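You operate a simulated robot arm through the tools that you are given. There is no shell and no other tool. Be economical: measure what you need, move in short steps, check, and stop when the job is done.

You are at the controls of a simulated two-armed robot. One attempt, no reset.

TASK
Tighten both clamps, lift the hoop from the table top on to the swift and swing the guide out.
Fine: clamp nuts of swift and winder; lift the hoop with both hands.

Only the result counts: the job must be done as asked and must still hold three seconds after the hand-in. Knocking over, shifting, dropping, spilling or breaking anything else fails it.

THE ROBOT
Two 7-joint arms with two-finger parallel grippers on one trunk, on a base that drives. Base frame: it is fixed to the floor where the robot stands at the start and does not move with it; the origin is under the middle of the robot, x ahead of it, y to its left, z up. Units: mm, degrees, N and s.
The left shoulder is at the start at [50, 168, 1032], the right one opposite. With the tool pointing down near the work surface each hand reaches from about 220 to 660 mm from the robot's upright axis, wherever it stands, measured 20 degrees to its own side. Places, roughly: swift [700, -200, 800]; swift clamp nut [600, 0, 700]; teal yarn hoop [1250, 250, 750]; winder clamp nut [900, 200, 700]; yarn guide [900, 0, 800]. Payload 1.57 kg a hand.
The TCP of each hand is the grasp point between the finger pads, 30 mm short of the fingertips. In the tool frame z runs along the fingers and y along their closing line. The gripper opens to 80 mm. The fingers are 17 mm wide and 12 mm thick; the gripper's body (40 by 82 mm) begins 80 mm behind the TCP.
Orientation is told as [roll, pitch, yaw] about the base's x, y, z axes, in that order, counted from this pose: with the fingers straight down and closing along the base's y, the tool's x points along the base's -x, its y along +y and its z along -z.

THE INTERFACE
- The arms move only by the tool nudge_tool. It takes "left_deltas", "right_deltas" or both (then of equal length, played together; a hand with none holds still); each is a list of rows, each a list of 7 numbers: the shift along the tool's x, y, z in units of 500 mm (1.0 is 500 mm), then the turn, a rotation vector about the tool's x, y, z in units of 45 degrees (1.0 is 45 degrees), then the finger opening in mm, from 0 to 80. In form: [[x, y, z, ax, ay, az, grip], ...]. A call has 1 to 12 rows; each row is the pose to reach, as a shift and turn from the pose commanded when the call began, along the tool's axes at that moment. A call with a number of a shift or a turn outside -1 to 1 is refused whole. Each row takes 0.2 s and may step no farther than 50 mm and 8.6 degrees from the row before; otherwise, or with a gripper value out of range, the whole call is refused. Where a pose cannot be reached the arm comes as near as it can. A force on the tool above 50 N (or 10 N above the force at the start of the call, whichever is more), or a blocked arm, ends the call early, and 0.2 s more pass. Each finger travels about 45 mm/s and halts on what it meets, pressing with about 33 N; the grip force reading is that of the motor and also rises with nothing between the fingers. The clock runs only during rows and for 0.2 s after the last one: add rows that repeat a pose to give the fingers time. It gives the time, the measured TCP pose, the force on the tool (base axes), the opening and the grip force at its end, in the units of the frame above (readings bear some noise), with the torque about the TCP (base axes, N m) and any sound that the robot's microphone picked up, and new pictures: "pictures" is both (left out), scene, wrist or none (wrist: the cameras of the hands that moved).
- Cameras (640 x 400 px; columns grow to the right, rows downward): "scene" is now at [132.5, -0.6, 1253]; the picture's right is [0.00, -1.00, 0.00], its down [-0.48, -0.00, -0.88] and it looks along [0.88, 0.00, -0.48] (base axes); focal length 296 px, centre (320, 200). "left" rides on the left gripper at [72, 7, -122] in its tool frame; the picture's right is [-0.09, 1.00, 0.00], its down [-0.84, -0.08, -0.54] and it looks along [-0.54, -0.05, 0.84] (tool axes); focal length 238 px, centre (320, 200). "right" rides on the right gripper at [72, -7, -122] in its tool frame; the picture's right is [0.09, 1.00, 0.00], its down [-0.84, 0.08, -0.54] and it looks along [-0.54, 0.05, 0.84] (tool axes); focal length 238 px, centre (320, 200). There is no depth. A picture from a camera that has moved, and an enlarged one, comes with that camera's place and axes in the base frame and with its lens.
- raise_lower(by): slides the trunk up (or, below 0, down) by that many mm; the arms and the scene camera ride with it, the base frame stays. It gives what a move gives, with no picture.
- base_move(legs): drives the robot by 1 to 6 legs, each [ahead, left, turn to the left] in mm, mm and degrees, along the robot's own axes; the way and the turn of a leg run together, so that a leg with both is an arc; at most 1500 mm and 180 degrees a leg. The arms and the cameras ride along, it lands a little off, and it stops where it bumps. It gives what a move gives, and a new picture of the scene camera.
- head_to(pan, tilt): turns the head with the scene camera to pan (to the left, within 80 degrees either way) and tilt (down, from -29 to 69), counted from straight ahead of the robot. It gives what a move gives, and a new picture of the scene camera.
- zoom(camera, box): a new picture of the part [left, top, right, bottom] of that camera's present view, enlarged. The clock stands still meanwhile.
- sign_off(): hands the job in; it is judged then, once.

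Work in short steps. Places have to be worked out from the pictures, the camera data and where the tool is seen: move nearer, look again, correct. Check each grasp and each placing, and mend what went wrong. You have 120 turns and 260 pictures in all, those below and enlarged ones among them. Open the grippers and draw the arms clear of the work before you hand the job in, unless the task says otherwise; then end with one line.

The tools are called after "Emit:" as name(argument=value, ...) on one line, values as JSON. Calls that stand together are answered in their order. nudge_tool: Moves the arms, as the interface text tells. Its arguments: {"type":"object","properties":{"left_deltas":{"type":"array","items":{"type":"array","items":{"type":"number"}}},"right_deltas":{"type":"array","items":{"type":"array","items":{"type":"number"}}},"pictures":{"type":"string","enum":["both","scene","wrist","none"]}},"required":[]} The other tools are called the same way: raise_lower (by) slides the trunk up or down; base_move (legs) drives the base; head_to (pan, tilt) turns the head that bears the scene camera; zoom (camera, box) takes an enlarged picture of a part of a camera's view; sign_off () hands the job in.

At the start:

```text
t: 0.0
left_position: [364.3, 189.8, 1100.8]
left_ee_rot: [0.0, 0.0, 0.0]
left_contact_force: [-0.1, 0.1, 0.1]
left_ft_torque: [0.01, 0.0, 0.03]
left_gripper_width: 80.0
left_gripper_force: 0.1
right_position: [391.4, -121.6, 1013.1]
right_ee_rot: [0.1, 0.0, 0.0]
right_contact_force: [-0.1, 0.6, 0.2]
right_ft_torque: [0.01, -0.01, 0.0]
right_gripper_width: 80.2
right_gripper_force: 0.0
trunk travel left (down, up): [-200.0, 243.0]
robot x, y, heading: [-0.5, -0.2, -0.2]
head pan, tilt: [0.2, 28.7]
```

scene: 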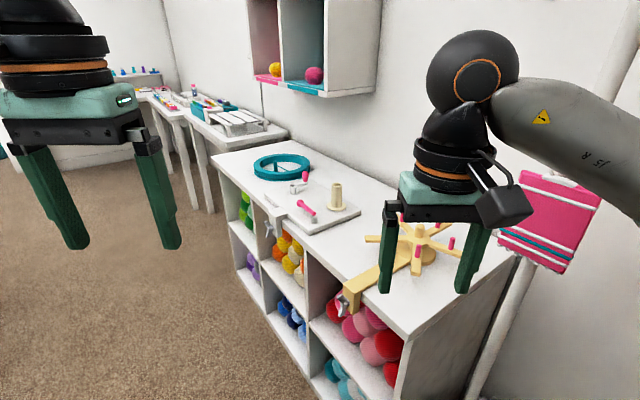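
right: 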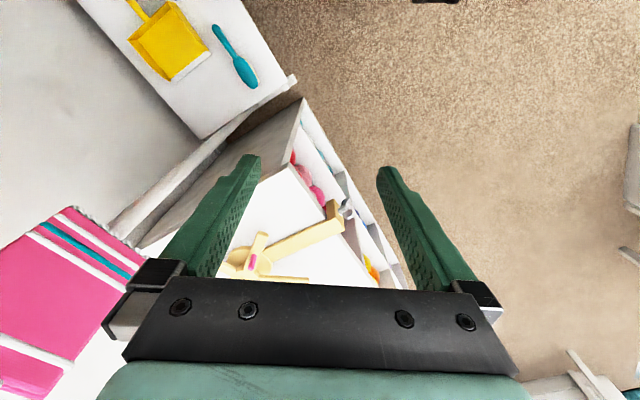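
left: 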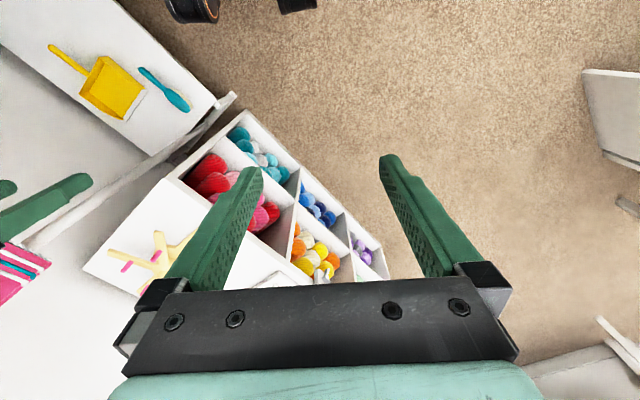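

The scene shows the cabinet running diagonally with the swift, winder and hoop on top. I zoom in on each to measure.

Emit:
zoom(camera="scene", box=[220, 130, 380, 250])

Emit:
zoom(camera="scene", box=[310, 200, 510, 330])

```text
3.33 times, centred on (300, 190) of scene
camera zoom: at [132.5, -0.6, 1253.0], right [0.0, -1.0, 0.0], down [-0.48, 0.0, -0.88], along [0.88, 0.0, -0.48], focal length 987 px, centre (387, 233)
```

zoom: 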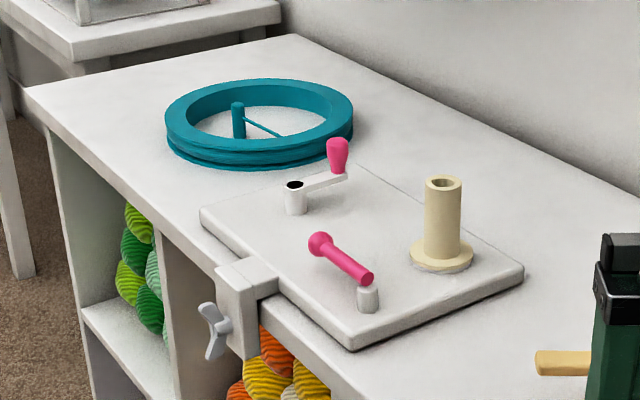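

```text
3.08 times, centred on (410, 265) of scene
camera zoom: at [132.5, -0.6, 1253.0], right [0.0, -1.0, 0.0], down [-0.48, 0.0, -0.88], along [0.88, 0.0, -0.48], focal length 911 px, centre (43, 0)
```

zoom: 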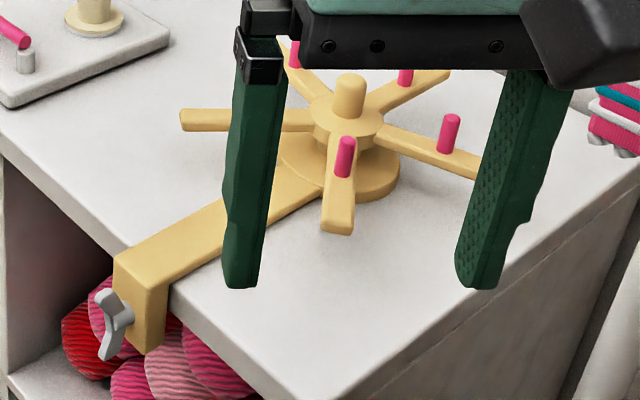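

I estimate the cabinet's front edge runs from about (521,-163) along (0.81,0.58). I'll drive parallel to the edge and then turn right 55° to face it.

Emit:
base_move(legs=[[521, 353, 0], [0, 0, -54.5]])

Emit:
head_to(pan=0, tilt=45)

```text
t: 6.1
left_position: [894.3, 176.0, 1101.6]
left_ee_rot: [-0.1, 0.1, -53.9]
left_contact_force: [0.2, 0.0, 0.6]
left_ft_torque: [0.02, 0.04, -0.02]
left_gripper_width: 80.1
left_gripper_force: 0.0
right_position: [659.2, -30.3, 1013.6]
right_ee_rot: [0.1, 0.0, -53.8]
right_contact_force: [0.2, 1.2, 0.3]
right_ft_torque: [-0.01, 0.0, 0.02]
right_gripper_width: 80.2
right_gripper_force: 0.1
trunk travel left (down, up): [-200.0, 243.0]
robot x, y, heading: [525.2, 355.7, -53.8]
head pan, tilt: [0.2, 28.7]
camera scene: at [605.2, 250.5, 1253.0], right [-0.81, -0.59, 0.0], down [-0.28, 0.39, -0.88], along [0.52, -0.71, -0.48], focal length 296 px, centre (320, 200)
```

scene: 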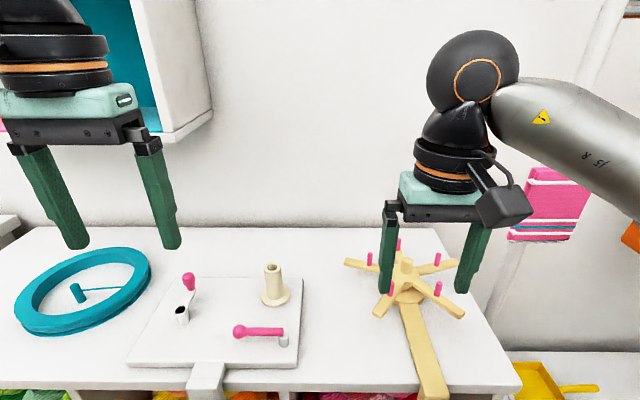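

```text
t: 6.9
left_position: [895.2, 175.5, 1101.6]
left_ee_rot: [-0.1, 0.1, -53.9]
left_contact_force: [-0.3, -0.8, -1.2]
left_ft_torque: [0.01, -0.01, -0.02]
left_gripper_width: 79.8
left_gripper_force: 0.1
right_position: [660.4, -31.0, 1013.4]
right_ee_rot: [0.0, 0.0, -53.8]
right_contact_force: [0.4, 0.0, -0.4]
right_ft_torque: [-0.02, 0.0, -0.02]
right_gripper_width: 80.1
right_gripper_force: 0.1
trunk travel left (down, up): [-200.0, 243.0]
robot x, y, heading: [527.1, 357.2, -53.9]
head pan, tilt: [0.0, 45.0]
camera scene: at [599.3, 258.2, 1228.4], right [-0.81, -0.59, 0.0], down [-0.42, 0.57, -0.71], along [0.42, -0.57, -0.71], focal length 296 px, centre (320, 200)
```

scene: 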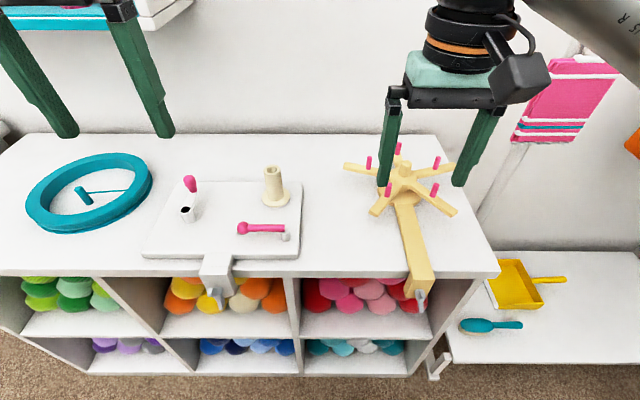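

The robot now faces the cabinet squarely. I enlarge the nuts, the hoop and the guide.

Emit:
zoom(camera="scene", box=[140, 160, 310, 320])

Emit:
zoom(camera="scene", box=[330, 130, 500, 320])

Emit:
zoom(camera="scene", box=[10, 140, 170, 240])

```text
2.50 times, centred on (225, 240) of scene
camera zoom: at [599.3, 258.2, 1228.4], right [-0.81, -0.59, 0.0], down [-0.42, 0.57, -0.71], along [0.42, -0.57, -0.71], focal length 740 px, centre (558, 100)
```

zoom: 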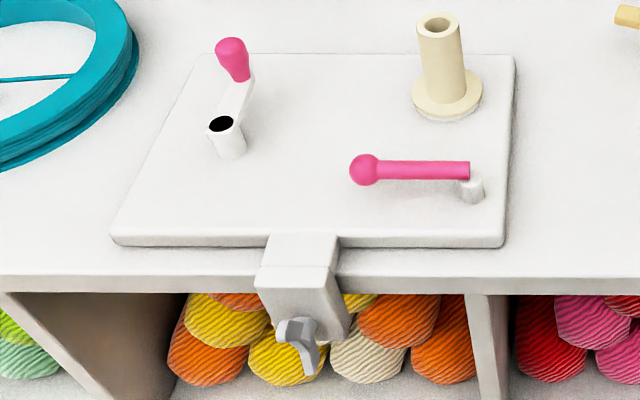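

```text
2.11 times, centred on (415, 225) of scene
camera zoom: at [599.3, 258.2, 1228.4], right [-0.81, -0.59, 0.0], down [-0.42, 0.57, -0.71], along [0.42, -0.57, -0.71], focal length 623 px, centre (120, 147)
```

zoom: 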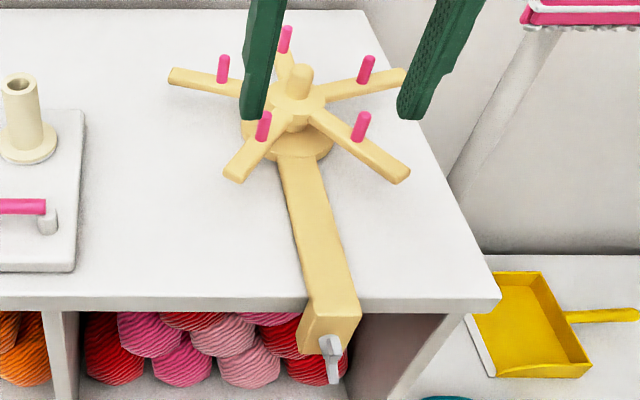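

```text
4.00 times, centred on (90, 190) of scene
camera zoom: at [599.3, 258.2, 1228.4], right [-0.81, -0.59, 0.0], down [-0.42, 0.57, -0.71], along [0.42, -0.57, -0.71], focal length 1184 px, centre (1240, 240)
```

zoom: 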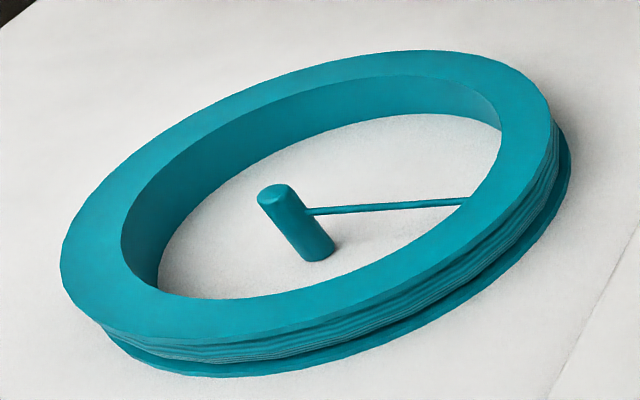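

Nuts triangulate to about z 725, 30 mm in front of the edge, symmetric to the robot's axis at left +192 and −179. I back off 250 mm, then start pitching both hands so that the fingers point forward.

Emit:
base_move(legs=[[-250, 0, 0]])

Emit:
nudge_tool(left_deltas=[[-0.04, 0, 0.04, 0, -0.166, 0, 80], [-0.08, 0, 0.08, 0, -0.333, 0, 80], [-0.12, 0, 0.12, 0, -0.5, 0, 80], [-0.16, 0, 0.16, 0, -0.666, 0, 80], [-0.2, 0, 0.2, 0, -0.833, 0, 80], [-0.24, 0, 0.24, 0, -1, 0, 80], [-0.24, 0, 0.24, 0, -1, 0, 80]], right_deltas=[[-0.04, 0, 0.03, 0, -0.166, 0, 80], [-0.08, 0, 0.06, 0, -0.333, 0, 80], [-0.12, 0, 0.09, 0, -0.5, 0, 80], [-0.16, 0, 0.12, 0, -0.666, 0, 80], [-0.2, 0, 0.15, 0, -0.833, 0, 80], [-0.24, 0, 0.18, 0, -1, 0, 80], [-0.24, 0, 0.18, 0, -1, 0, 80]], pictures="scene")

```text
t: 8.7
left_position: [751.6, 374.0, 1100.3]
left_ee_rot: [-0.1, 0.1, -53.6]
left_contact_force: [-0.4, -0.6, -0.2]
left_ft_torque: [-0.02, -0.02, -0.01]
left_gripper_width: 79.9
left_gripper_force: 0.1
right_position: [516.2, 165.7, 1013.1]
right_ee_rot: [0.0, 0.0, -53.6]
right_contact_force: [-0.6, -0.6, -0.8]
right_ft_torque: [0.02, 0.05, 0.03]
right_gripper_width: 79.9
right_gripper_force: 0.1
trunk travel left (down, up): [-200.0, 243.0]
robot x, y, heading: [379.9, 554.3, -53.6]
head pan, tilt: [0.0, 45.0]
camera scene: at [455.3, 455.7, 1228.4], right [-0.81, -0.59, 0.0], down [-0.42, 0.57, -0.71], along [0.42, -0.57, -0.71], focal length 296 px, centre (320, 200)
```

scene: 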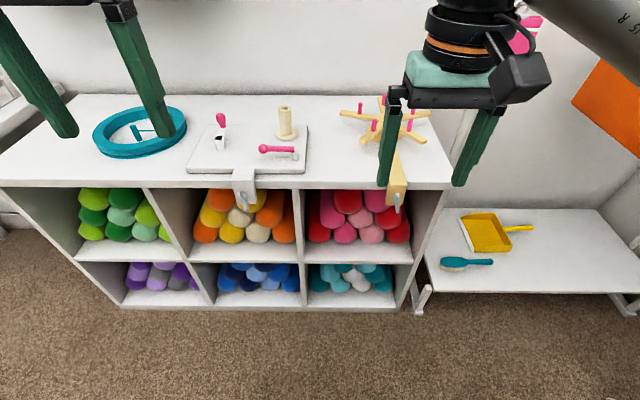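

```text
t: 10.3
left_position: [822.6, 275.4, 979.8]
left_ee_rot: [-0.1, -45.0, -53.5]
left_contact_force: [0.1, 1.0, 0.0]
left_ft_torque: [-0.04, 0.0, 0.03]
left_gripper_width: 80.0
left_gripper_force: 0.1
right_position: [588.1, 68.2, 922.9]
right_ee_rot: [0.1, -45.0, -53.6]
right_contact_force: [0.5, -0.9, 0.2]
right_ft_torque: [0.02, 0.02, 0.03]
right_gripper_width: 80.2
right_gripper_force: 0.1
trunk travel left (down, up): [-200.0, 243.0]
robot x, y, heading: [383.8, 553.5, -53.6]
head pan, tilt: [0.0, 45.0]
camera scene: at [455.6, 455.4, 1228.4], right [-0.81, -0.59, 0.0], down [-0.42, 0.57, -0.71], along [0.42, -0.57, -0.71], focal length 296 px, centre (320, 200)
```

scene: 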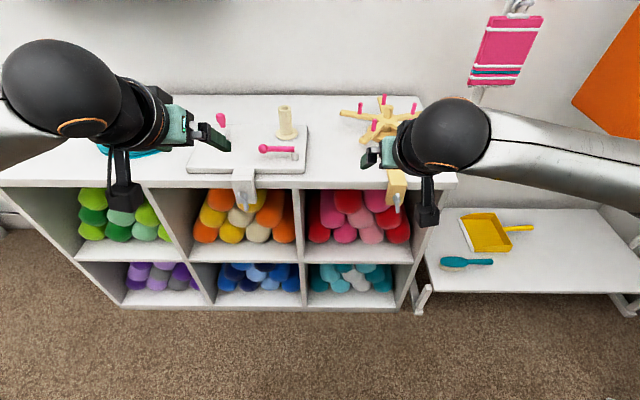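

Both hands are pitched 45°. I finish the pitch while descending to nut height, staying about 100 mm short of each nut.

Emit:
nudge_tool(left_deltas=[[0.044, 0, 0.06, 0, -0.143, 0, 80], [0.088, 0, 0.12, 0, -0.286, 0, 80], [0.132, 0, 0.18, 0, -0.429, 0, 80], [0.176, 0, 0.241, 0, -0.571, 0, 80], [0.22, 0, 0.301, 0, -0.714, 0, 80], [0.264, 0, 0.362, 0, -0.857, 0, 80], [0.308, 0, 0.422, 0, -1, 0, 80], [0.308, 0, 0.422, 0, -1, 0, 80]], right_deltas=[[0.04, -0.017, 0.04, 0, -0.143, 0, 80], [0.08, -0.034, 0.08, 0, -0.286, 0, 80], [0.12, -0.051, 0.12, 0, -0.429, 0, 80], [0.16, -0.067, 0.16, 0, -0.571, 0, 80], [0.2, -0.084, 0.2, 0, -0.714, 0, 80], [0.24, -0.101, 0.24, 0, -0.857, 0, 80], [0.28, -0.118, 0.28, 0, -1, 0, 80], [0.28, -0.118, 0.28, 0, -1, 0, 80]])

```text
t: 12.1
left_position: [845.9, 242.6, 722.8]
left_ee_rot: [-49.7, -89.8, -3.9]
left_contact_force: [-0.4, -0.1, 0.9]
left_ft_torque: [-0.01, -0.02, 0.01]
left_gripper_width: 80.0
left_gripper_force: 0.1
right_position: [631.0, 128.6, 819.0]
right_ee_rot: [0.1, -88.3, -56.2]
right_contact_force: [-0.5, 0.5, -0.4]
right_ft_torque: [0.03, 0.0, 0.0]
right_gripper_width: 79.9
right_gripper_force: 0.1
right hand out of reach, approached as far as the arm can: row 3, 4, 5, 6, 7, 8
trunk travel left (down, up): [-200.0, 243.0]
robot x, y, heading: [378.3, 552.1, -53.6]
head pan, tilt: [0.0, 45.0]
camera scene: at [455.6, 455.4, 1228.4], right [-0.81, -0.59, 0.0], down [-0.42, 0.57, -0.71], along [0.42, -0.57, -0.71], focal length 296 px, centre (320, 200)
camera right: at [556.5, 228.5, 749.7], right [0.82, 0.56, -0.09], down [-0.23, 0.47, 0.85], along [0.52, -0.68, 0.52], focal length 238 px, centre (320, 200)
camera left: at [779.9, 344.0, 651.7], right [0.8, 0.59, 0.09], down [-0.38, 0.39, 0.84], along [0.46, -0.71, 0.54], focal length 238 px, centre (320, 200)
```

scene: 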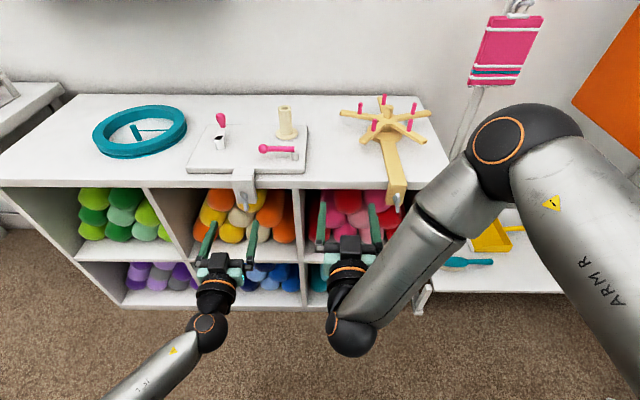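
right: 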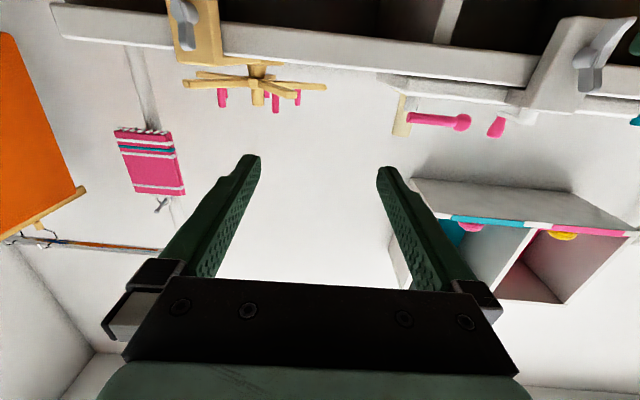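
left: 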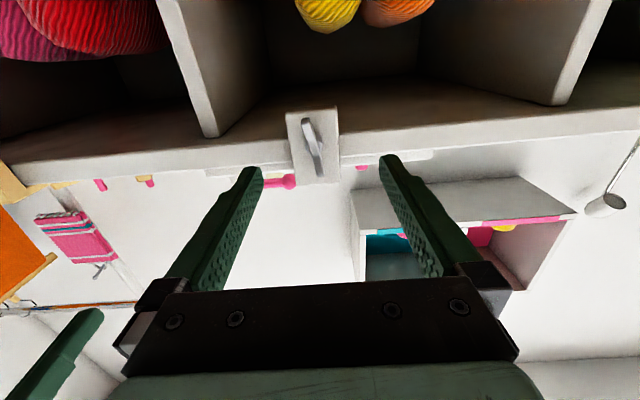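

The left hand sits just before the winder nut; the right arm ran out of reach on its path. I enlarge the left view to determine the wing orientation.

Emit:
zoom(camera="left", box=[260, 90, 370, 200])

Emit:
zoom(camera="scene", box=[180, 150, 310, 290])

```text
3.64 times, centred on (315, 145) of left
camera zoom: at [779.9, 344.0, 651.7], right [0.8, 0.59, 0.09], down [-0.38, 0.39, 0.84], along [0.46, -0.71, 0.54], focal length 867 px, centre (338, 400)
```

zoom: 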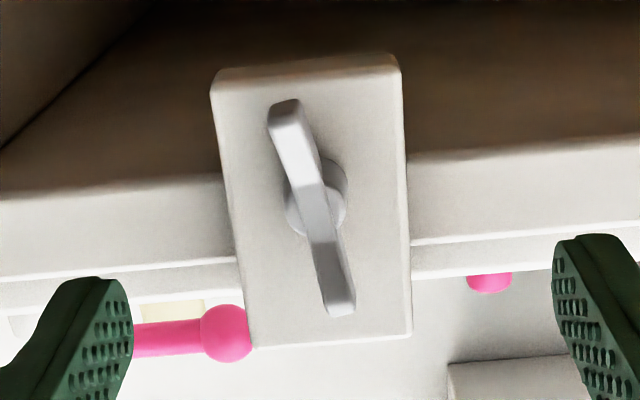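

```text
2.86 times, centred on (245, 220) of scene
camera zoom: at [455.6, 455.4, 1228.4], right [-0.81, -0.59, 0.0], down [-0.42, 0.57, -0.71], along [0.42, -0.57, -0.71], focal length 846 px, centre (534, 143)
```

zoom: 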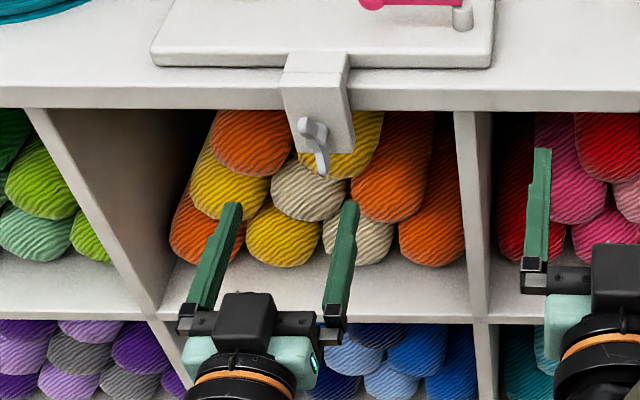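

The winder nut lies about 91 mm ahead, 6 mm right and 8 mm above the left TCP; its wings are tipped about 12° counter-clockwise from vertical. I align, roll −12° and advance 65 mm.

Emit:
nudge_tool(left_deltas=[[-0.008, -0.006, 0.03, 0, 0, -0.13, 70], [-0.016, -0.012, 0.06, 0, 0, -0.27, 60], [-0.016, -0.012, 0.1, 0, 0, -0.27, 50], [-0.016, -0.012, 0.13, 0, 0, -0.27, 50], [-0.016, -0.012, 0.13, 0, 0, -0.27, 50]], pictures="wrist")

Emit:
zoom(camera="left", box=[240, 100, 400, 200])

Emit:
zoom(camera="scene", box=[180, 150, 310, 290])

```text
t: 13.3
left_position: [878.9, 188.2, 730.7]
left_ee_rot: [-89.6, -77.8, 36.2]
left_contact_force: [-0.5, 0.6, 0.2]
left_ft_torque: [-0.01, 0.0, 0.01]
left_gripper_width: 49.9
left_gripper_force: 0.1
right_position: [632.0, 129.5, 818.3]
right_ee_rot: [-0.5, -88.4, -55.6]
right_contact_force: [-0.2, -0.2, -0.3]
right_ft_torque: [-0.03, 0.01, 0.02]
right_gripper_width: 80.1
right_gripper_force: 0.0
trunk travel left (down, up): [-200.0, 243.0]
robot x, y, heading: [383.8, 553.2, -53.5]
head pan, tilt: [0.0, 45.0]
camera left: at [800.7, 279.9, 659.1], right [0.8, 0.59, -0.12], down [-0.24, 0.5, 0.83], along [0.55, -0.64, 0.54], focal length 238 px, centre (320, 200)
```

left: 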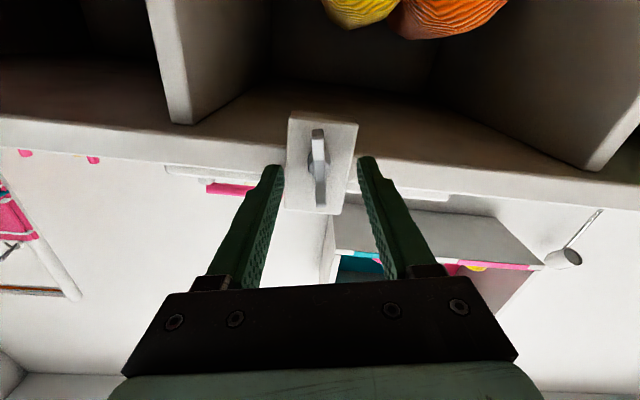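

```text
4.00 times, centred on (320, 150) of left
camera zoom: at [800.7, 279.9, 659.1], right [0.8, 0.59, -0.12], down [-0.24, 0.5, 0.83], along [0.55, -0.64, 0.54], focal length 953 px, centre (320, 400)
```

zoom: 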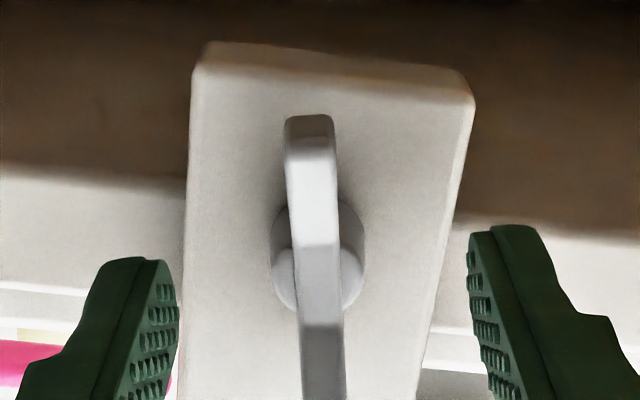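

```text
2.86 times, centred on (245, 220) of scene
camera zoom: at [455.5, 455.4, 1228.4], right [-0.81, -0.59, 0.0], down [-0.42, 0.57, -0.71], along [0.42, -0.57, -0.71], focal length 846 px, centre (534, 143)
```

zoom: 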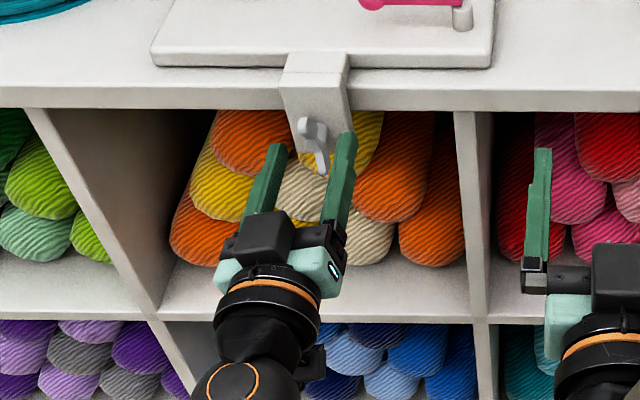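

The wing is now aligned with the fingers but still ahead of the tips. I advance 18 mm more and look.

Emit:
nudge_tool(left_deltas=[[0, 0, 0.018, 0, 0, 0, 50], [0, 0, 0.036, 0, 0, 0, 50], [0, 0, 0.036, 0, 0, 0, 50]], pictures="none")

Emit:
zoom(camera="left", box=[240, 100, 400, 200])

Emit:
zoom(camera="scene", box=[205, 165, 275, 235])

```text
t: 14.1
left_position: [886.9, 177.1, 730.6]
left_ee_rot: [-89.6, -77.7, 36.1]
left_contact_force: [-19.0, 27.6, 1.3]
left_ft_torque: [-0.45, -0.31, -0.79]
left_gripper_width: 48.6
left_gripper_force: 0.1
right_position: [630.2, 130.7, 820.3]
right_ee_rot: [-0.5, -88.4, -55.5]
right_contact_force: [0.5, 0.0, 1.4]
right_ft_torque: [0.02, -0.02, -0.02]
right_gripper_width: 79.8
right_gripper_force: 0.0
trunk travel left (down, up): [-200.0, 243.0]
robot x, y, heading: [377.4, 553.9, -53.6]
head pan, tilt: [0.0, 45.0]
```

```text
4.00 times, centred on (320, 150) of left
camera zoom: at [808.7, 268.6, 659.0], right [0.8, 0.59, -0.12], down [-0.24, 0.5, 0.83], along [0.55, -0.64, 0.54], focal length 953 px, centre (320, 400)
```

zoom: 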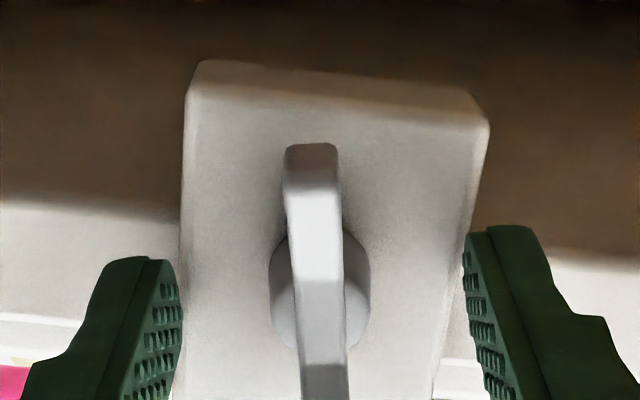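

```text
5.71 times, centred on (240, 200) of scene
camera zoom: at [453.9, 457.9, 1228.7], right [-0.8, -0.59, 0.0], down [-0.42, 0.57, -0.71], along [0.42, -0.57, -0.71], focal length 1692 px, centre (777, 200)
```

zoom: 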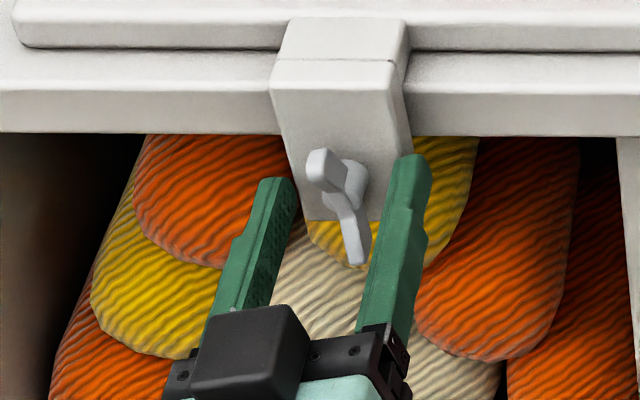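

The tips touched the clamp face (33 N), so the wing is between the fingers. I back off 5 mm and close on the wing.

Emit:
nudge_tool(left_deltas=[[0, 0, -0.018, 0, 0, 0, 48], [0, 0, -0.018, 0, 0, 0, 40], [0, 0, -0.018, 0, 0, 0, 30], [0, 0, -0.018, 0, 0, 0, 20], [0, 0, -0.018, 0, 0, 0, 10], [0, 0, -0.018, 0, 0, 0, 0], [0, 0, -0.018, 0, 0, 0, 0], [0, 0, -0.018, 0, 0, 0, 0]], pictures="none")

Emit:
zoom(camera="left", box=[240, 100, 400, 200])

```text
t: 15.9
left_position: [883.3, 180.4, 730.8]
left_ee_rot: [-89.9, -77.7, 36.3]
left_contact_force: [-1.0, -4.9, 1.5]
left_ft_torque: [-0.12, -0.07, -0.2]
left_gripper_width: 15.8
left_gripper_force: 31.9
right_position: [630.1, 129.6, 818.5]
right_ee_rot: [0.1, -88.3, -56.2]
right_contact_force: [0.0, -0.2, 0.5]
right_ft_torque: [0.01, -0.03, -0.01]
right_gripper_width: 80.1
right_gripper_force: 0.1
trunk travel left (down, up): [-200.0, 243.0]
robot x, y, heading: [384.5, 553.0, -53.5]
head pan, tilt: [0.0, 45.0]
```

```text
4.00 times, centred on (320, 150) of left
camera zoom: at [805.4, 273.6, 659.5], right [0.8, 0.59, -0.12], down [-0.24, 0.5, 0.83], along [0.55, -0.64, 0.54], focal length 953 px, centre (320, 400)
```

zoom: 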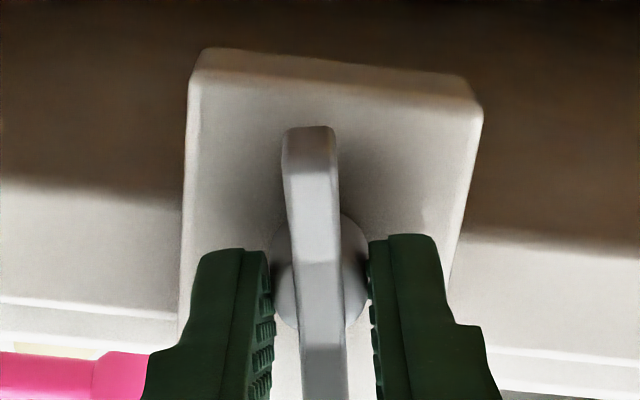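

The fingers hold the round boss (15.8 mm). I open, back off 9 mm so they take just the wing, and close again.

Emit:
nudge_tool(left_deltas=[[0, 0, 0, 0, 0, 0, 26], [0, 0, -0.009, 0, 0, 0, 26], [0, 0, -0.018, 0, 0, 0, 26], [0, 0, -0.018, 0, 0, 0, 16], [0, 0, -0.018, 0, 0, 0, 6], [0, 0, -0.018, 0, 0, 0, 0], [0, 0, -0.018, 0, 0, 0, 0]], pictures="none")

Emit:
zoom(camera="left", box=[240, 100, 400, 200])

```text
t: 17.5
left_position: [878.0, 188.0, 732.3]
left_ee_rot: [-89.9, -77.8, 36.2]
left_contact_force: [-4.5, -5.4, 0.9]
left_ft_torque: [-0.11, -0.03, -0.12]
left_gripper_width: 16.2
left_gripper_force: 31.5
right_position: [629.9, 129.5, 817.3]
right_ee_rot: [0.3, -88.4, -56.3]
right_contact_force: [-1.1, 0.3, -0.6]
right_ft_torque: [-0.03, 0.0, -0.01]
right_gripper_width: 80.0
right_gripper_force: 0.0
trunk travel left (down, up): [-200.0, 243.0]
robot x, y, heading: [379.0, 552.9, -53.5]
head pan, tilt: [0.0, 45.0]
```

```text
4.00 times, centred on (320, 150) of left
camera zoom: at [800.5, 280.6, 660.1], right [0.8, 0.59, -0.12], down [-0.24, 0.5, 0.83], along [0.55, -0.64, 0.54], focal length 953 px, centre (320, 400)
```

zoom: 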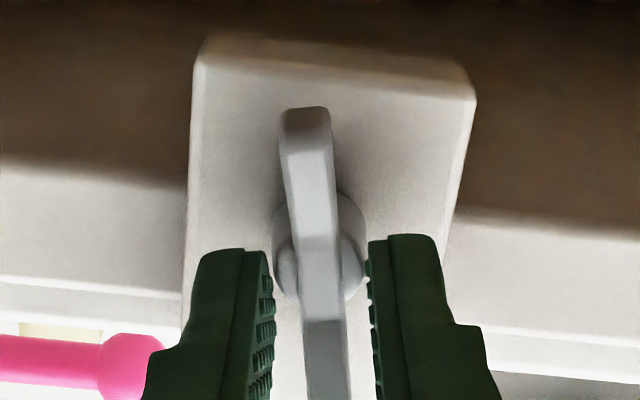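

Still the boss, which is fine: turning will bring the pads' edges against the wings. I go 6 mm back in, grip and turn clockwise 45°.

Emit:
nudge_tool(left_deltas=[[0, 0, 0, 0, 0, 0, 24], [0, 0, 0.012, 0, 0, 0, 20], [0, 0, 0.012, 0, 0, 0, 0], [0, 0, 0.012, 0, 0, 0, 0], [0, 0, 0.012, 0, 0, 0.17, 0], [0, 0, 0.012, 0, 0, 0.34, 0], [0, 0, 0.012, 0, 0, 0.51, 0], [0, 0, 0.012, 0, 0, 0.68, 0], [0, 0, 0.012, 0, 0, 0.85, 0], [0, 0, 0.012, 0, 0, 1, 0], [0, 0, 0.012, 0, 0, 1, 0]], pictures="wrist")

Emit:
zoom(camera="left", box=[240, 100, 400, 200])

Emit:
zoom(camera="scene", box=[205, 165, 275, 235])

```text
t: 19.9
left_position: [881.0, 183.2, 730.9]
left_ee_rot: [90.0, -57.0, -143.8]
left_contact_force: [-11.8, -9.5, 0.8]
left_ft_torque: [0.14, 0.14, -0.28]
left_gripper_width: 16.2
left_gripper_force: 31.4
right_position: [630.4, 129.0, 818.6]
right_ee_rot: [1.6, -88.4, -57.6]
right_contact_force: [0.1, -1.2, 0.9]
right_ft_torque: [0.01, 0.0, 0.0]
right_gripper_width: 80.2
right_gripper_force: 0.0
trunk travel left (down, up): [-200.0, 243.0]
robot x, y, heading: [384.6, 558.1, -53.3]
head pan, tilt: [0.0, 45.0]
camera left: at [846.5, 307.5, 674.2], right [0.63, 0.46, 0.62], down [-0.74, 0.13, 0.66], along [0.22, -0.88, 0.43], focal length 238 px, centre (320, 200)
```

left: 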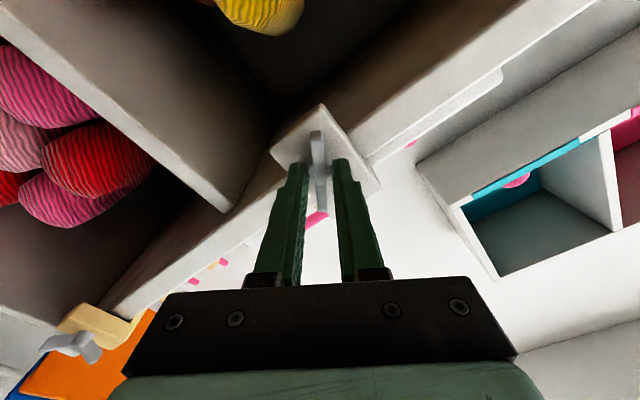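

```text
4.00 times, centred on (320, 150) of left
camera zoom: at [846.5, 307.5, 674.2], right [0.63, 0.46, 0.62], down [-0.74, 0.13, 0.66], along [0.22, -0.88, 0.43], focal length 953 px, centre (320, 400)
```

zoom: 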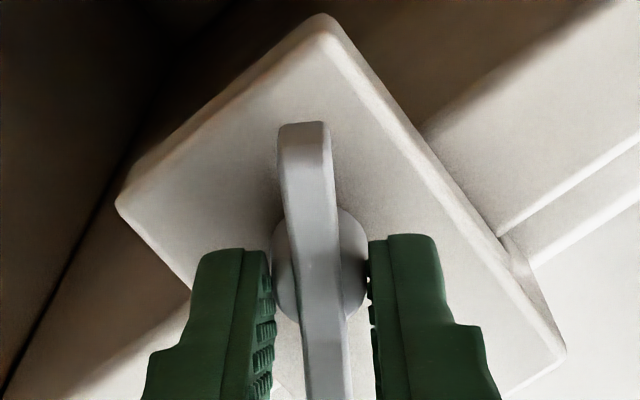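

```text
5.71 times, centred on (240, 200) of scene
camera zoom: at [454.7, 454.8, 1228.4], right [-0.81, -0.59, 0.0], down [-0.42, 0.57, -0.71], along [0.42, -0.57, -0.71], focal length 1692 px, centre (777, 200)
```

zoom: 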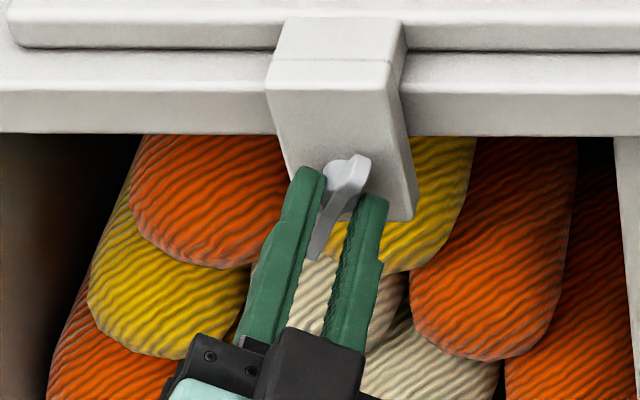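

The nut turned with the fingers. I keep turning clockwise.

Emit:
nudge_tool(left_deltas=[[0, 0, 0, 0, 0, 0.17, 0], [0, 0, 0, 0, 0, 0.34, 0], [0, 0, 0, 0, 0, 0.51, 0], [0, 0, 0, 0, 0, 0.68, 0], [0, 0, 0, 0, 0, 0.85, 0], [0, 0, 0, 0, 0, 1, 0], [0, 0, 0, 0, 0, 1, 0]], pictures="none")

Emit:
zoom(camera="left", box=[240, 100, 400, 200])

```text
t: 21.5
left_position: [880.5, 183.3, 729.6]
left_ee_rot: [89.9, -12.0, -143.9]
left_contact_force: [-5.4, -20.6, -0.8]
left_ft_torque: [0.01, 0.01, -0.55]
left_gripper_width: 16.1
left_gripper_force: 31.7
right_position: [630.7, 129.4, 818.9]
right_ee_rot: [1.5, -88.3, -57.6]
right_contact_force: [0.2, 0.5, 0.0]
right_ft_torque: [0.01, 0.0, -0.02]
right_gripper_width: 80.4
right_gripper_force: 0.0
trunk travel left (down, up): [-200.0, 243.0]
robot x, y, heading: [381.8, 551.5, -53.5]
head pan, tilt: [0.0, 45.0]
```

```text
4.00 times, centred on (320, 150) of left
camera zoom: at [868.3, 323.3, 722.0], right [0.1, 0.07, 0.99], down [-0.99, -0.05, 0.1], along [0.06, -1.0, 0.06], focal length 953 px, centre (320, 400)
```

zoom: 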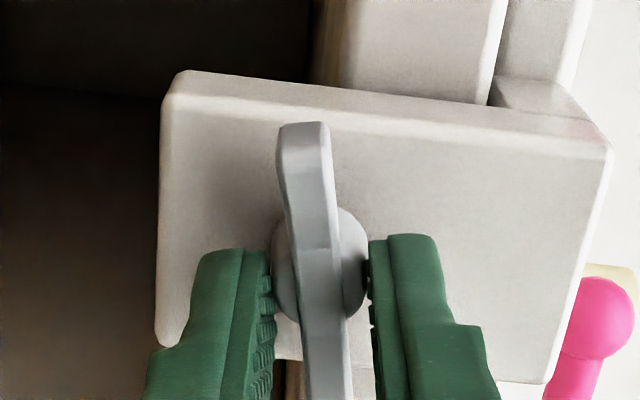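

The nut still follows (now 90° turned). I continue.

Emit:
nudge_tool(left_deltas=[[0, 0, 0, 0, 0, 0.17, 0], [0, 0, 0, 0, 0, 0.34, 0], [0, 0, 0, 0, 0, 0.51, 0], [0, 0, 0, 0, 0, 0.68, 0], [0, 0, 0, 0, 0, 0.85, 0], [0, 0, 0, 0, 0, 1, 0], [0, 0, 0, 0, 0, 1, 0]], pictures="none")

Emit:
zoom(camera="left", box=[240, 100, 400, 200])

```text
t: 23.1
left_position: [883.2, 186.1, 729.3]
left_ee_rot: [89.9, 32.8, -143.7]
left_contact_force: [-7.4, -12.4, -2.7]
left_ft_torque: [-1.11, 0.33, -0.13]
left_gripper_width: 18.2
left_gripper_force: 32.8
right_position: [631.0, 130.1, 818.8]
right_ee_rot: [0.6, -88.3, -56.7]
right_contact_force: [0.2, 0.5, 0.6]
right_ft_torque: [0.01, 0.01, 0.03]
right_gripper_width: 80.1
right_gripper_force: 0.1
trunk travel left (down, up): [-200.0, 243.0]
robot x, y, heading: [381.6, 554.1, -53.7]
head pan, tilt: [0.0, 45.0]
```

```text
4.00 times, centred on (320, 150) of left
camera zoom: at [857.3, 315.7, 775.2], right [-0.5, -0.37, 0.79], down [-0.85, 0.05, -0.52], along [0.15, -0.93, -0.34], focal length 953 px, centre (320, 400)
```

zoom: 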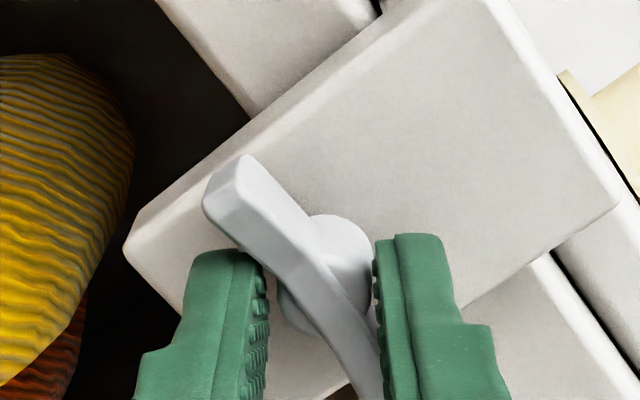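

The nut now resists (about 1 N·m) and the fingers slip relative to the wing until they bear on it. I push 20° more to see whether it still gives.

Emit:
nudge_tool(left_deltas=[[0, 0, 0, 0, 0, 0.15, 0], [0, 0, 0, 0, 0, 0.3, 0], [0, 0, 0, 0, 0, 0.45, 0], [0, 0, 0, 0, 0, 0.45, 0]], pictures="none")

Emit:
zoom(camera="left", box=[240, 100, 400, 200])

```text
t: 24.1
left_position: [884.4, 184.8, 730.1]
left_ee_rot: [89.7, 52.1, -143.6]
left_contact_force: [1.9, 0.2, -1.8]
left_ft_torque: [-0.94, 0.91, -0.04]
left_gripper_width: 32.4
left_gripper_force: 41.0
right_position: [631.4, 131.2, 819.7]
right_ee_rot: [-2.4, -88.4, -53.6]
right_contact_force: [0.3, 0.7, -0.5]
right_ft_torque: [0.02, 0.02, -0.01]
right_gripper_width: 79.8
right_gripper_force: 0.0
trunk travel left (down, up): [-200.0, 243.0]
robot x, y, heading: [382.4, 553.0, -53.8]
head pan, tilt: [0.0, 45.0]
```

```text
4.00 times, centred on (320, 150) of left
camera zoom: at [843.8, 306.2, 791.4], right [-0.68, -0.5, 0.54], down [-0.69, 0.17, -0.71], along [0.27, -0.85, -0.46], focal length 953 px, centre (320, 400)
```

zoom: 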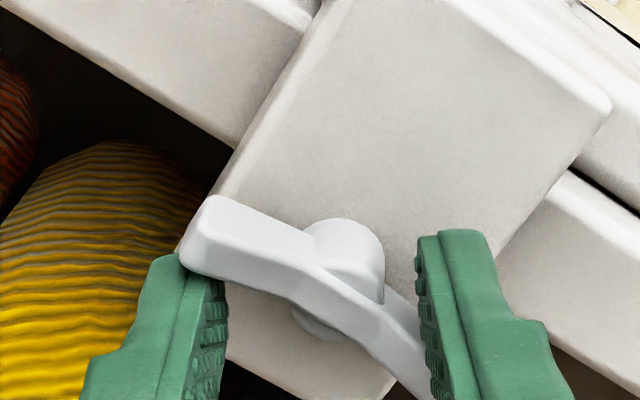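

The nut is hard against its stop: the 33 N grip is being pried open and it no longer turns. I open and back the left hand out, then unroll it.

Emit:
nudge_tool(left_deltas=[[0, 0, 0, 0, 0, 0, 60], [0, 0, 0, 0, 0, 0, 75], [0, 0, 0, 0, 0, 0, 80], [0, 0, -0.04, 0, 0, 0, 80], [0, 0, -0.1, 0, 0, 0, 80], [0, 0, -0.18, 0, 0, 0, 80], [0, 0, -0.18, 0, 0, -0.17, 80], [0, 0, -0.18, 0, 0, -0.34, 80], [0, 0, -0.18, 0, 0, -0.51, 80], [0, 0, -0.18, 0, 0, -0.68, 80], [0, 0, -0.18, 0, 0, -0.85, 80], [0, 0, -0.18, 0, 0, -1, 80]], pictures="wrist")

Emit:
zoom(camera="left", box=[240, 80, 400, 200])

```text
t: 26.7
left_position: [829.8, 257.1, 730.6]
left_ee_rot: [89.9, 7.9, -143.7]
left_contact_force: [-0.3, 0.0, -0.4]
left_ft_torque: [-0.01, -0.01, -0.01]
left_gripper_width: 80.1
left_gripper_force: 0.2
right_position: [630.1, 129.5, 817.3]
right_ee_rot: [-0.4, -88.4, -55.5]
right_contact_force: [-0.6, -0.8, 0.5]
right_ft_torque: [-0.01, 0.0, 0.01]
right_gripper_width: 79.6
right_gripper_force: 0.1
trunk travel left (down, up): [-200.0, 243.0]
robot x, y, heading: [383.2, 555.4, -53.5]
head pan, tilt: [0.0, 45.0]
camera left: at [815.1, 397.1, 747.4], right [-0.18, -0.14, 0.97], down [-0.98, -0.05, -0.19], along [0.07, -0.99, -0.12], focal length 238 px, centre (320, 200)
```

left: 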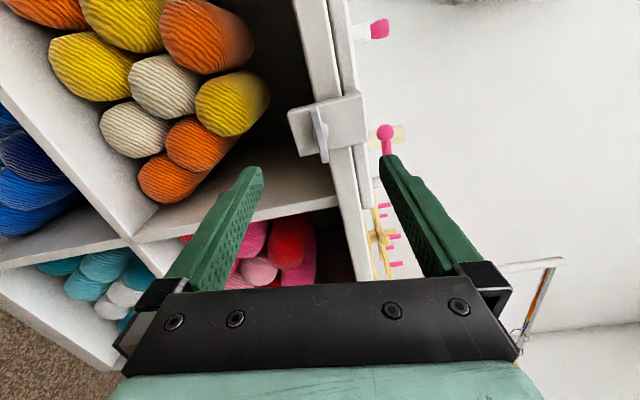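

```text
3.33 times, centred on (320, 140) of left
camera zoom: at [815.1, 397.1, 747.4], right [-0.18, -0.14, 0.97], down [-0.98, -0.05, -0.19], along [0.07, -0.99, -0.12], focal length 794 px, centre (320, 400)
```

zoom: 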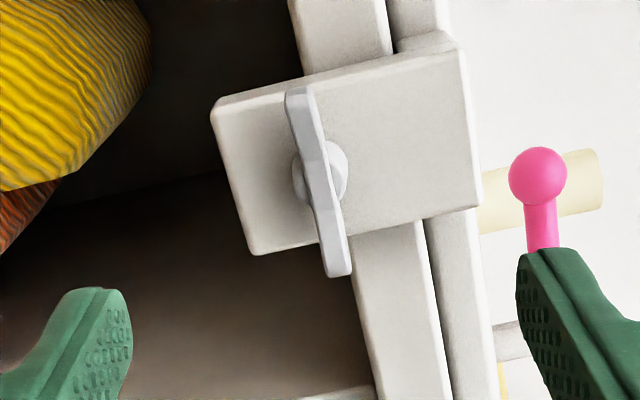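

The winder wing now lies horizontal after about a 100° turn, tight. I finish unrolling the left hand and retry the right hand toward its pre-grasp point with a null row to see what it does.

Emit:
nudge_tool(left_deltas=[[0, 0, 0, 0, 0, -0.17, 80], [0, 0, 0, 0, 0, -0.34, 80], [0, 0, 0, 0, 0, -0.51, 80], [0, 0, 0, 0, 0, -0.68, 80], [0, 0, 0, 0, 0, -0.85, 80], [0, 0, 0, 0, 0, -1, 80]], right_deltas=[[0, -0.03, 0, 0, 0, 0, 80], [0, -0.06, 0, 0, 0, 0, 80], [0, -0.09, 0, 0, 0, 0, 80], [0, -0.12, 0, 0, 0, 0, 80], [0, -0.15, 0, 0, 0, 0, 80], [0, -0.18, 0, 0, 0, 0, 80]], pictures="scene")

```text
t: 28.1
left_position: [835.1, 261.2, 728.4]
left_ee_rot: [89.8, -35.8, -143.7]
left_contact_force: [0.3, 0.7, -0.8]
left_ft_torque: [-0.02, 0.01, 0.01]
left_gripper_width: 80.0
left_gripper_force: 0.0
right_position: [601.6, 127.3, 844.1]
right_ee_rot: [-0.5, -88.2, -55.9]
right_contact_force: [0.6, 0.6, 0.6]
right_ft_torque: [-0.02, 0.01, -0.02]
right_gripper_width: 80.1
right_gripper_force: 0.0
right hand out of reach, approached as far as the arm can: row 1, 2, 3, 4, 5, 6
trunk travel left (down, up): [-200.0, 243.0]
robot x, y, heading: [383.8, 555.2, -53.5]
head pan, tilt: [0.0, 45.0]
camera scene: at [455.5, 455.4, 1228.4], right [-0.81, -0.59, 0.0], down [-0.42, 0.57, -0.71], along [0.42, -0.57, -0.71], focal length 296 px, centre (320, 200)
```

scene: 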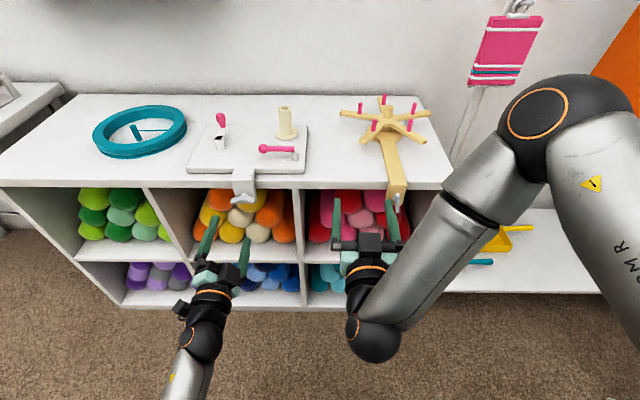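

The right arm is in a poor elbow configuration for the horizontal pose, so I'll use the left hand for the swift nut too. I bring the right hand back up to the fingers-down pose and unroll the left.

Emit:
nudge_tool(left_deltas=[[0, 0, -0.02, 0, 0, -0.17, 80], [0, 0, -0.04, 0, 0, -0.34, 80], [0, 0, -0.04, 0, 0, -0.51, 80], [0, 0, -0.04, 0, 0, -0.68, 80], [0, 0, -0.04, 0, 0, -0.85, 80], [0, 0, -0.04, 0, 0, -1, 80], [0, 0, -0.04, 0, 0, -1, 80]], right_deltas=[[-0.05, 0.03, -0.02, 0, 0.16, 0, 80], [-0.1, 0.06, -0.04, 0, 0.32, 0, 80], [-0.15, 0.09, -0.06, 0, 0.48, 0, 80], [-0.2, 0.12, -0.08, 0, 0.64, 0, 80], [-0.25, 0.15, -0.1, 0, 0.8, 0, 80], [-0.3, 0.18, -0.12, 0, 0.96, 0, 80], [-0.3, 0.18, -0.12, 0, 0.96, 0, 80]], pictures="scene")

```text
t: 29.7
left_position: [832.4, 279.0, 734.8]
left_ee_rot: [94.0, -77.6, -148.5]
left_contact_force: [0.5, -0.2, -0.4]
left_ft_torque: [0.03, -0.03, -0.02]
left_gripper_width: 80.2
left_gripper_force: 0.1
right_position: [646.4, 223.2, 996.2]
right_ee_rot: [0.0, -45.1, -56.1]
right_contact_force: [0.1, 0.7, -0.5]
right_ft_torque: [-0.01, 0.0, 0.02]
right_gripper_width: 80.0
right_gripper_force: 0.1
trunk travel left (down, up): [-200.0, 243.0]
robot x, y, heading: [378.8, 553.9, -53.4]
head pan, tilt: [0.0, 45.0]
camera scene: at [455.5, 455.4, 1228.4], right [-0.81, -0.59, 0.0], down [-0.42, 0.57, -0.71], along [0.42, -0.57, -0.71], focal length 296 px, centre (320, 200)
```

scene: 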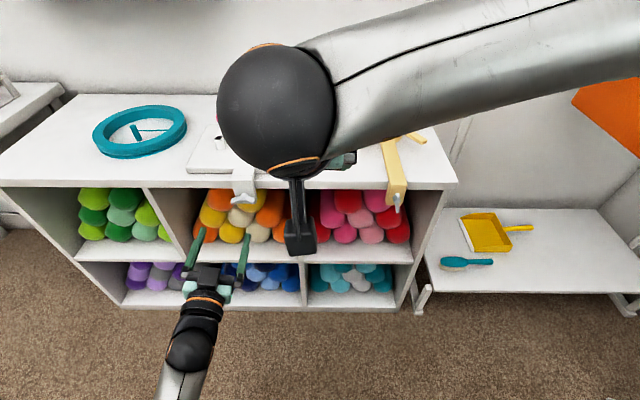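

Right hand is halfway back. I finish pitching it down and move it to its own side; then drive the base 382 mm to the right so that the left hand faces the swift nut.

Emit:
nudge_tool(right_deltas=[[0.018, -0.05, -0.018, 0, 0.167, 0, 80], [0.035, -0.1, -0.035, 0, 0.333, 0, 80], [0.053, -0.15, -0.053, 0, 0.5, 0, 80], [0.07, -0.2, -0.07, 0, 0.667, 0, 80], [0.088, -0.25, -0.088, 0, 0.833, 0, 80], [0.106, -0.3, -0.106, 0, 1, 0, 80], [0.106, -0.3, -0.106, 0, 1, 0, 80]], pictures="none")

Emit:
base_move(legs=[[0, -382, 0]])

Emit:
zoom(camera="left", box=[0, 0, 640, 400])

```text
t: 31.3
left_position: [831.3, 278.4, 732.4]
left_ee_rot: [92.8, -77.6, -147.5]
left_contact_force: [-0.2, 0.5, 0.8]
left_ft_torque: [0.01, 0.01, 0.01]
left_gripper_width: 79.7
left_gripper_force: 0.0
right_position: [476.9, 201.5, 996.8]
right_ee_rot: [0.0, -0.1, -56.1]
right_contact_force: [0.3, -0.3, -1.3]
right_ft_torque: [-0.02, 0.01, 0.01]
right_gripper_width: 80.1
right_gripper_force: 0.1
trunk travel left (down, up): [-200.0, 243.0]
robot x, y, heading: [382.8, 556.4, -53.5]
head pan, tilt: [0.0, 45.0]
```

```text
t: 35.2
left_position: [516.2, 50.8, 729.5]
left_ee_rot: [90.8, -77.6, -145.7]
left_contact_force: [0.5, -0.6, 0.8]
left_ft_torque: [-0.01, -0.01, 0.0]
left_gripper_width: 80.3
left_gripper_force: 0.1
right_position: [166.7, -27.5, 995.5]
right_ee_rot: [0.0, -0.2, -56.3]
right_contact_force: [-0.8, 0.1, 0.4]
right_ft_torque: [0.01, -0.01, 0.02]
right_gripper_width: 80.0
right_gripper_force: 0.0
trunk travel left (down, up): [-200.0, 243.0]
robot x, y, heading: [71.4, 327.6, -53.7]
head pan, tilt: [0.0, 45.0]
camera scene: at [144.2, 226.4, 1228.4], right [-0.81, -0.59, 0.0], down [-0.42, 0.57, -0.71], along [0.42, -0.57, -0.71], focal length 296 px, centre (320, 200)
```

scene: 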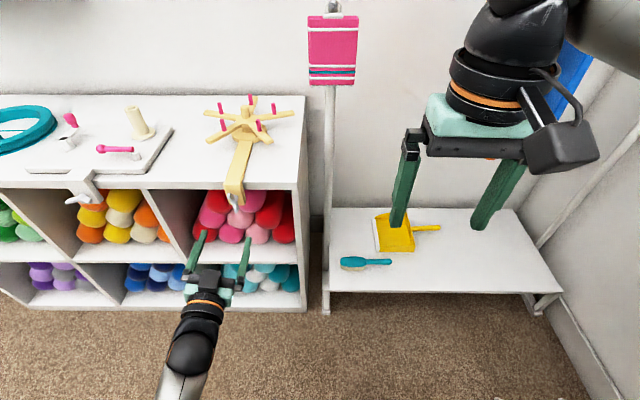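

```text
1.00 times, centred on (320, 200) of left (not enlarged: the box is as wide or as high as the picture)
camera zoom: at [466.3, 162.7, 660.7], right [0.78, 0.55, 0.3], down [-0.52, 0.3, 0.8], along [0.35, -0.78, 0.52], focal length 238 px, centre (320, 200)
```

zoom: 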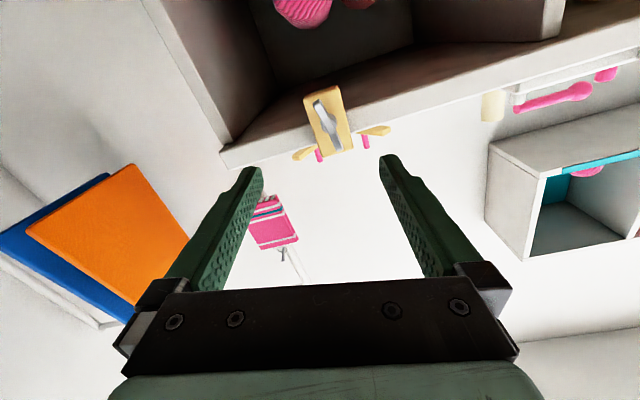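

The left hand faces the swift nut. I enlarge both views to get its place and wing angle.

Emit:
zoom(camera="left", box=[270, 60, 390, 180])

Emit:
zoom(camera="scene", box=[175, 90, 305, 220])

```text
3.33 times, centred on (330, 120) of left
camera zoom: at [466.3, 162.7, 660.7], right [0.78, 0.55, 0.3], down [-0.52, 0.3, 0.8], along [0.35, -0.78, 0.52], focal length 794 px, centre (287, 467)
```

zoom: 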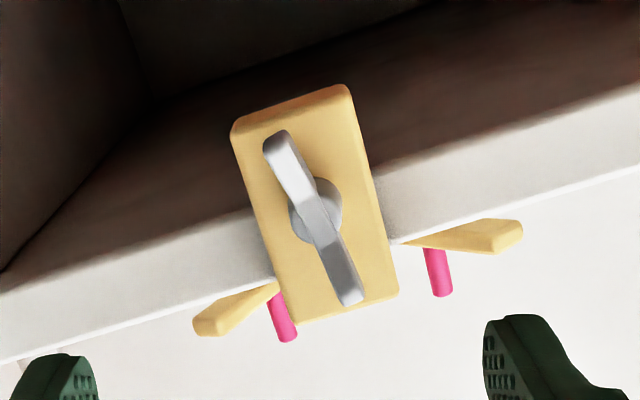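

```text
3.08 times, centred on (240, 155) of scene
camera zoom: at [144.2, 226.4, 1228.4], right [-0.81, -0.59, 0.0], down [-0.42, 0.57, -0.71], along [0.42, -0.57, -0.71], focal length 911 px, centre (566, 338)
```

zoom: 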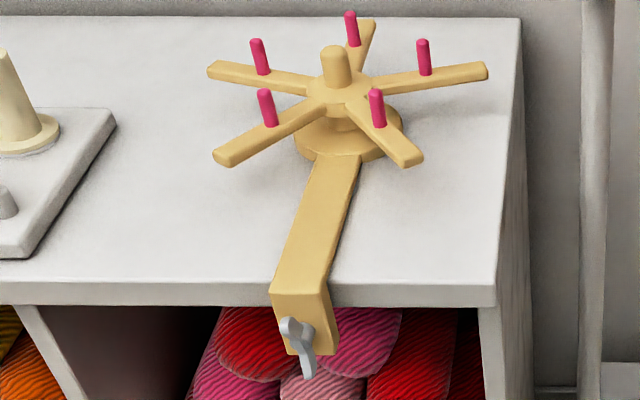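

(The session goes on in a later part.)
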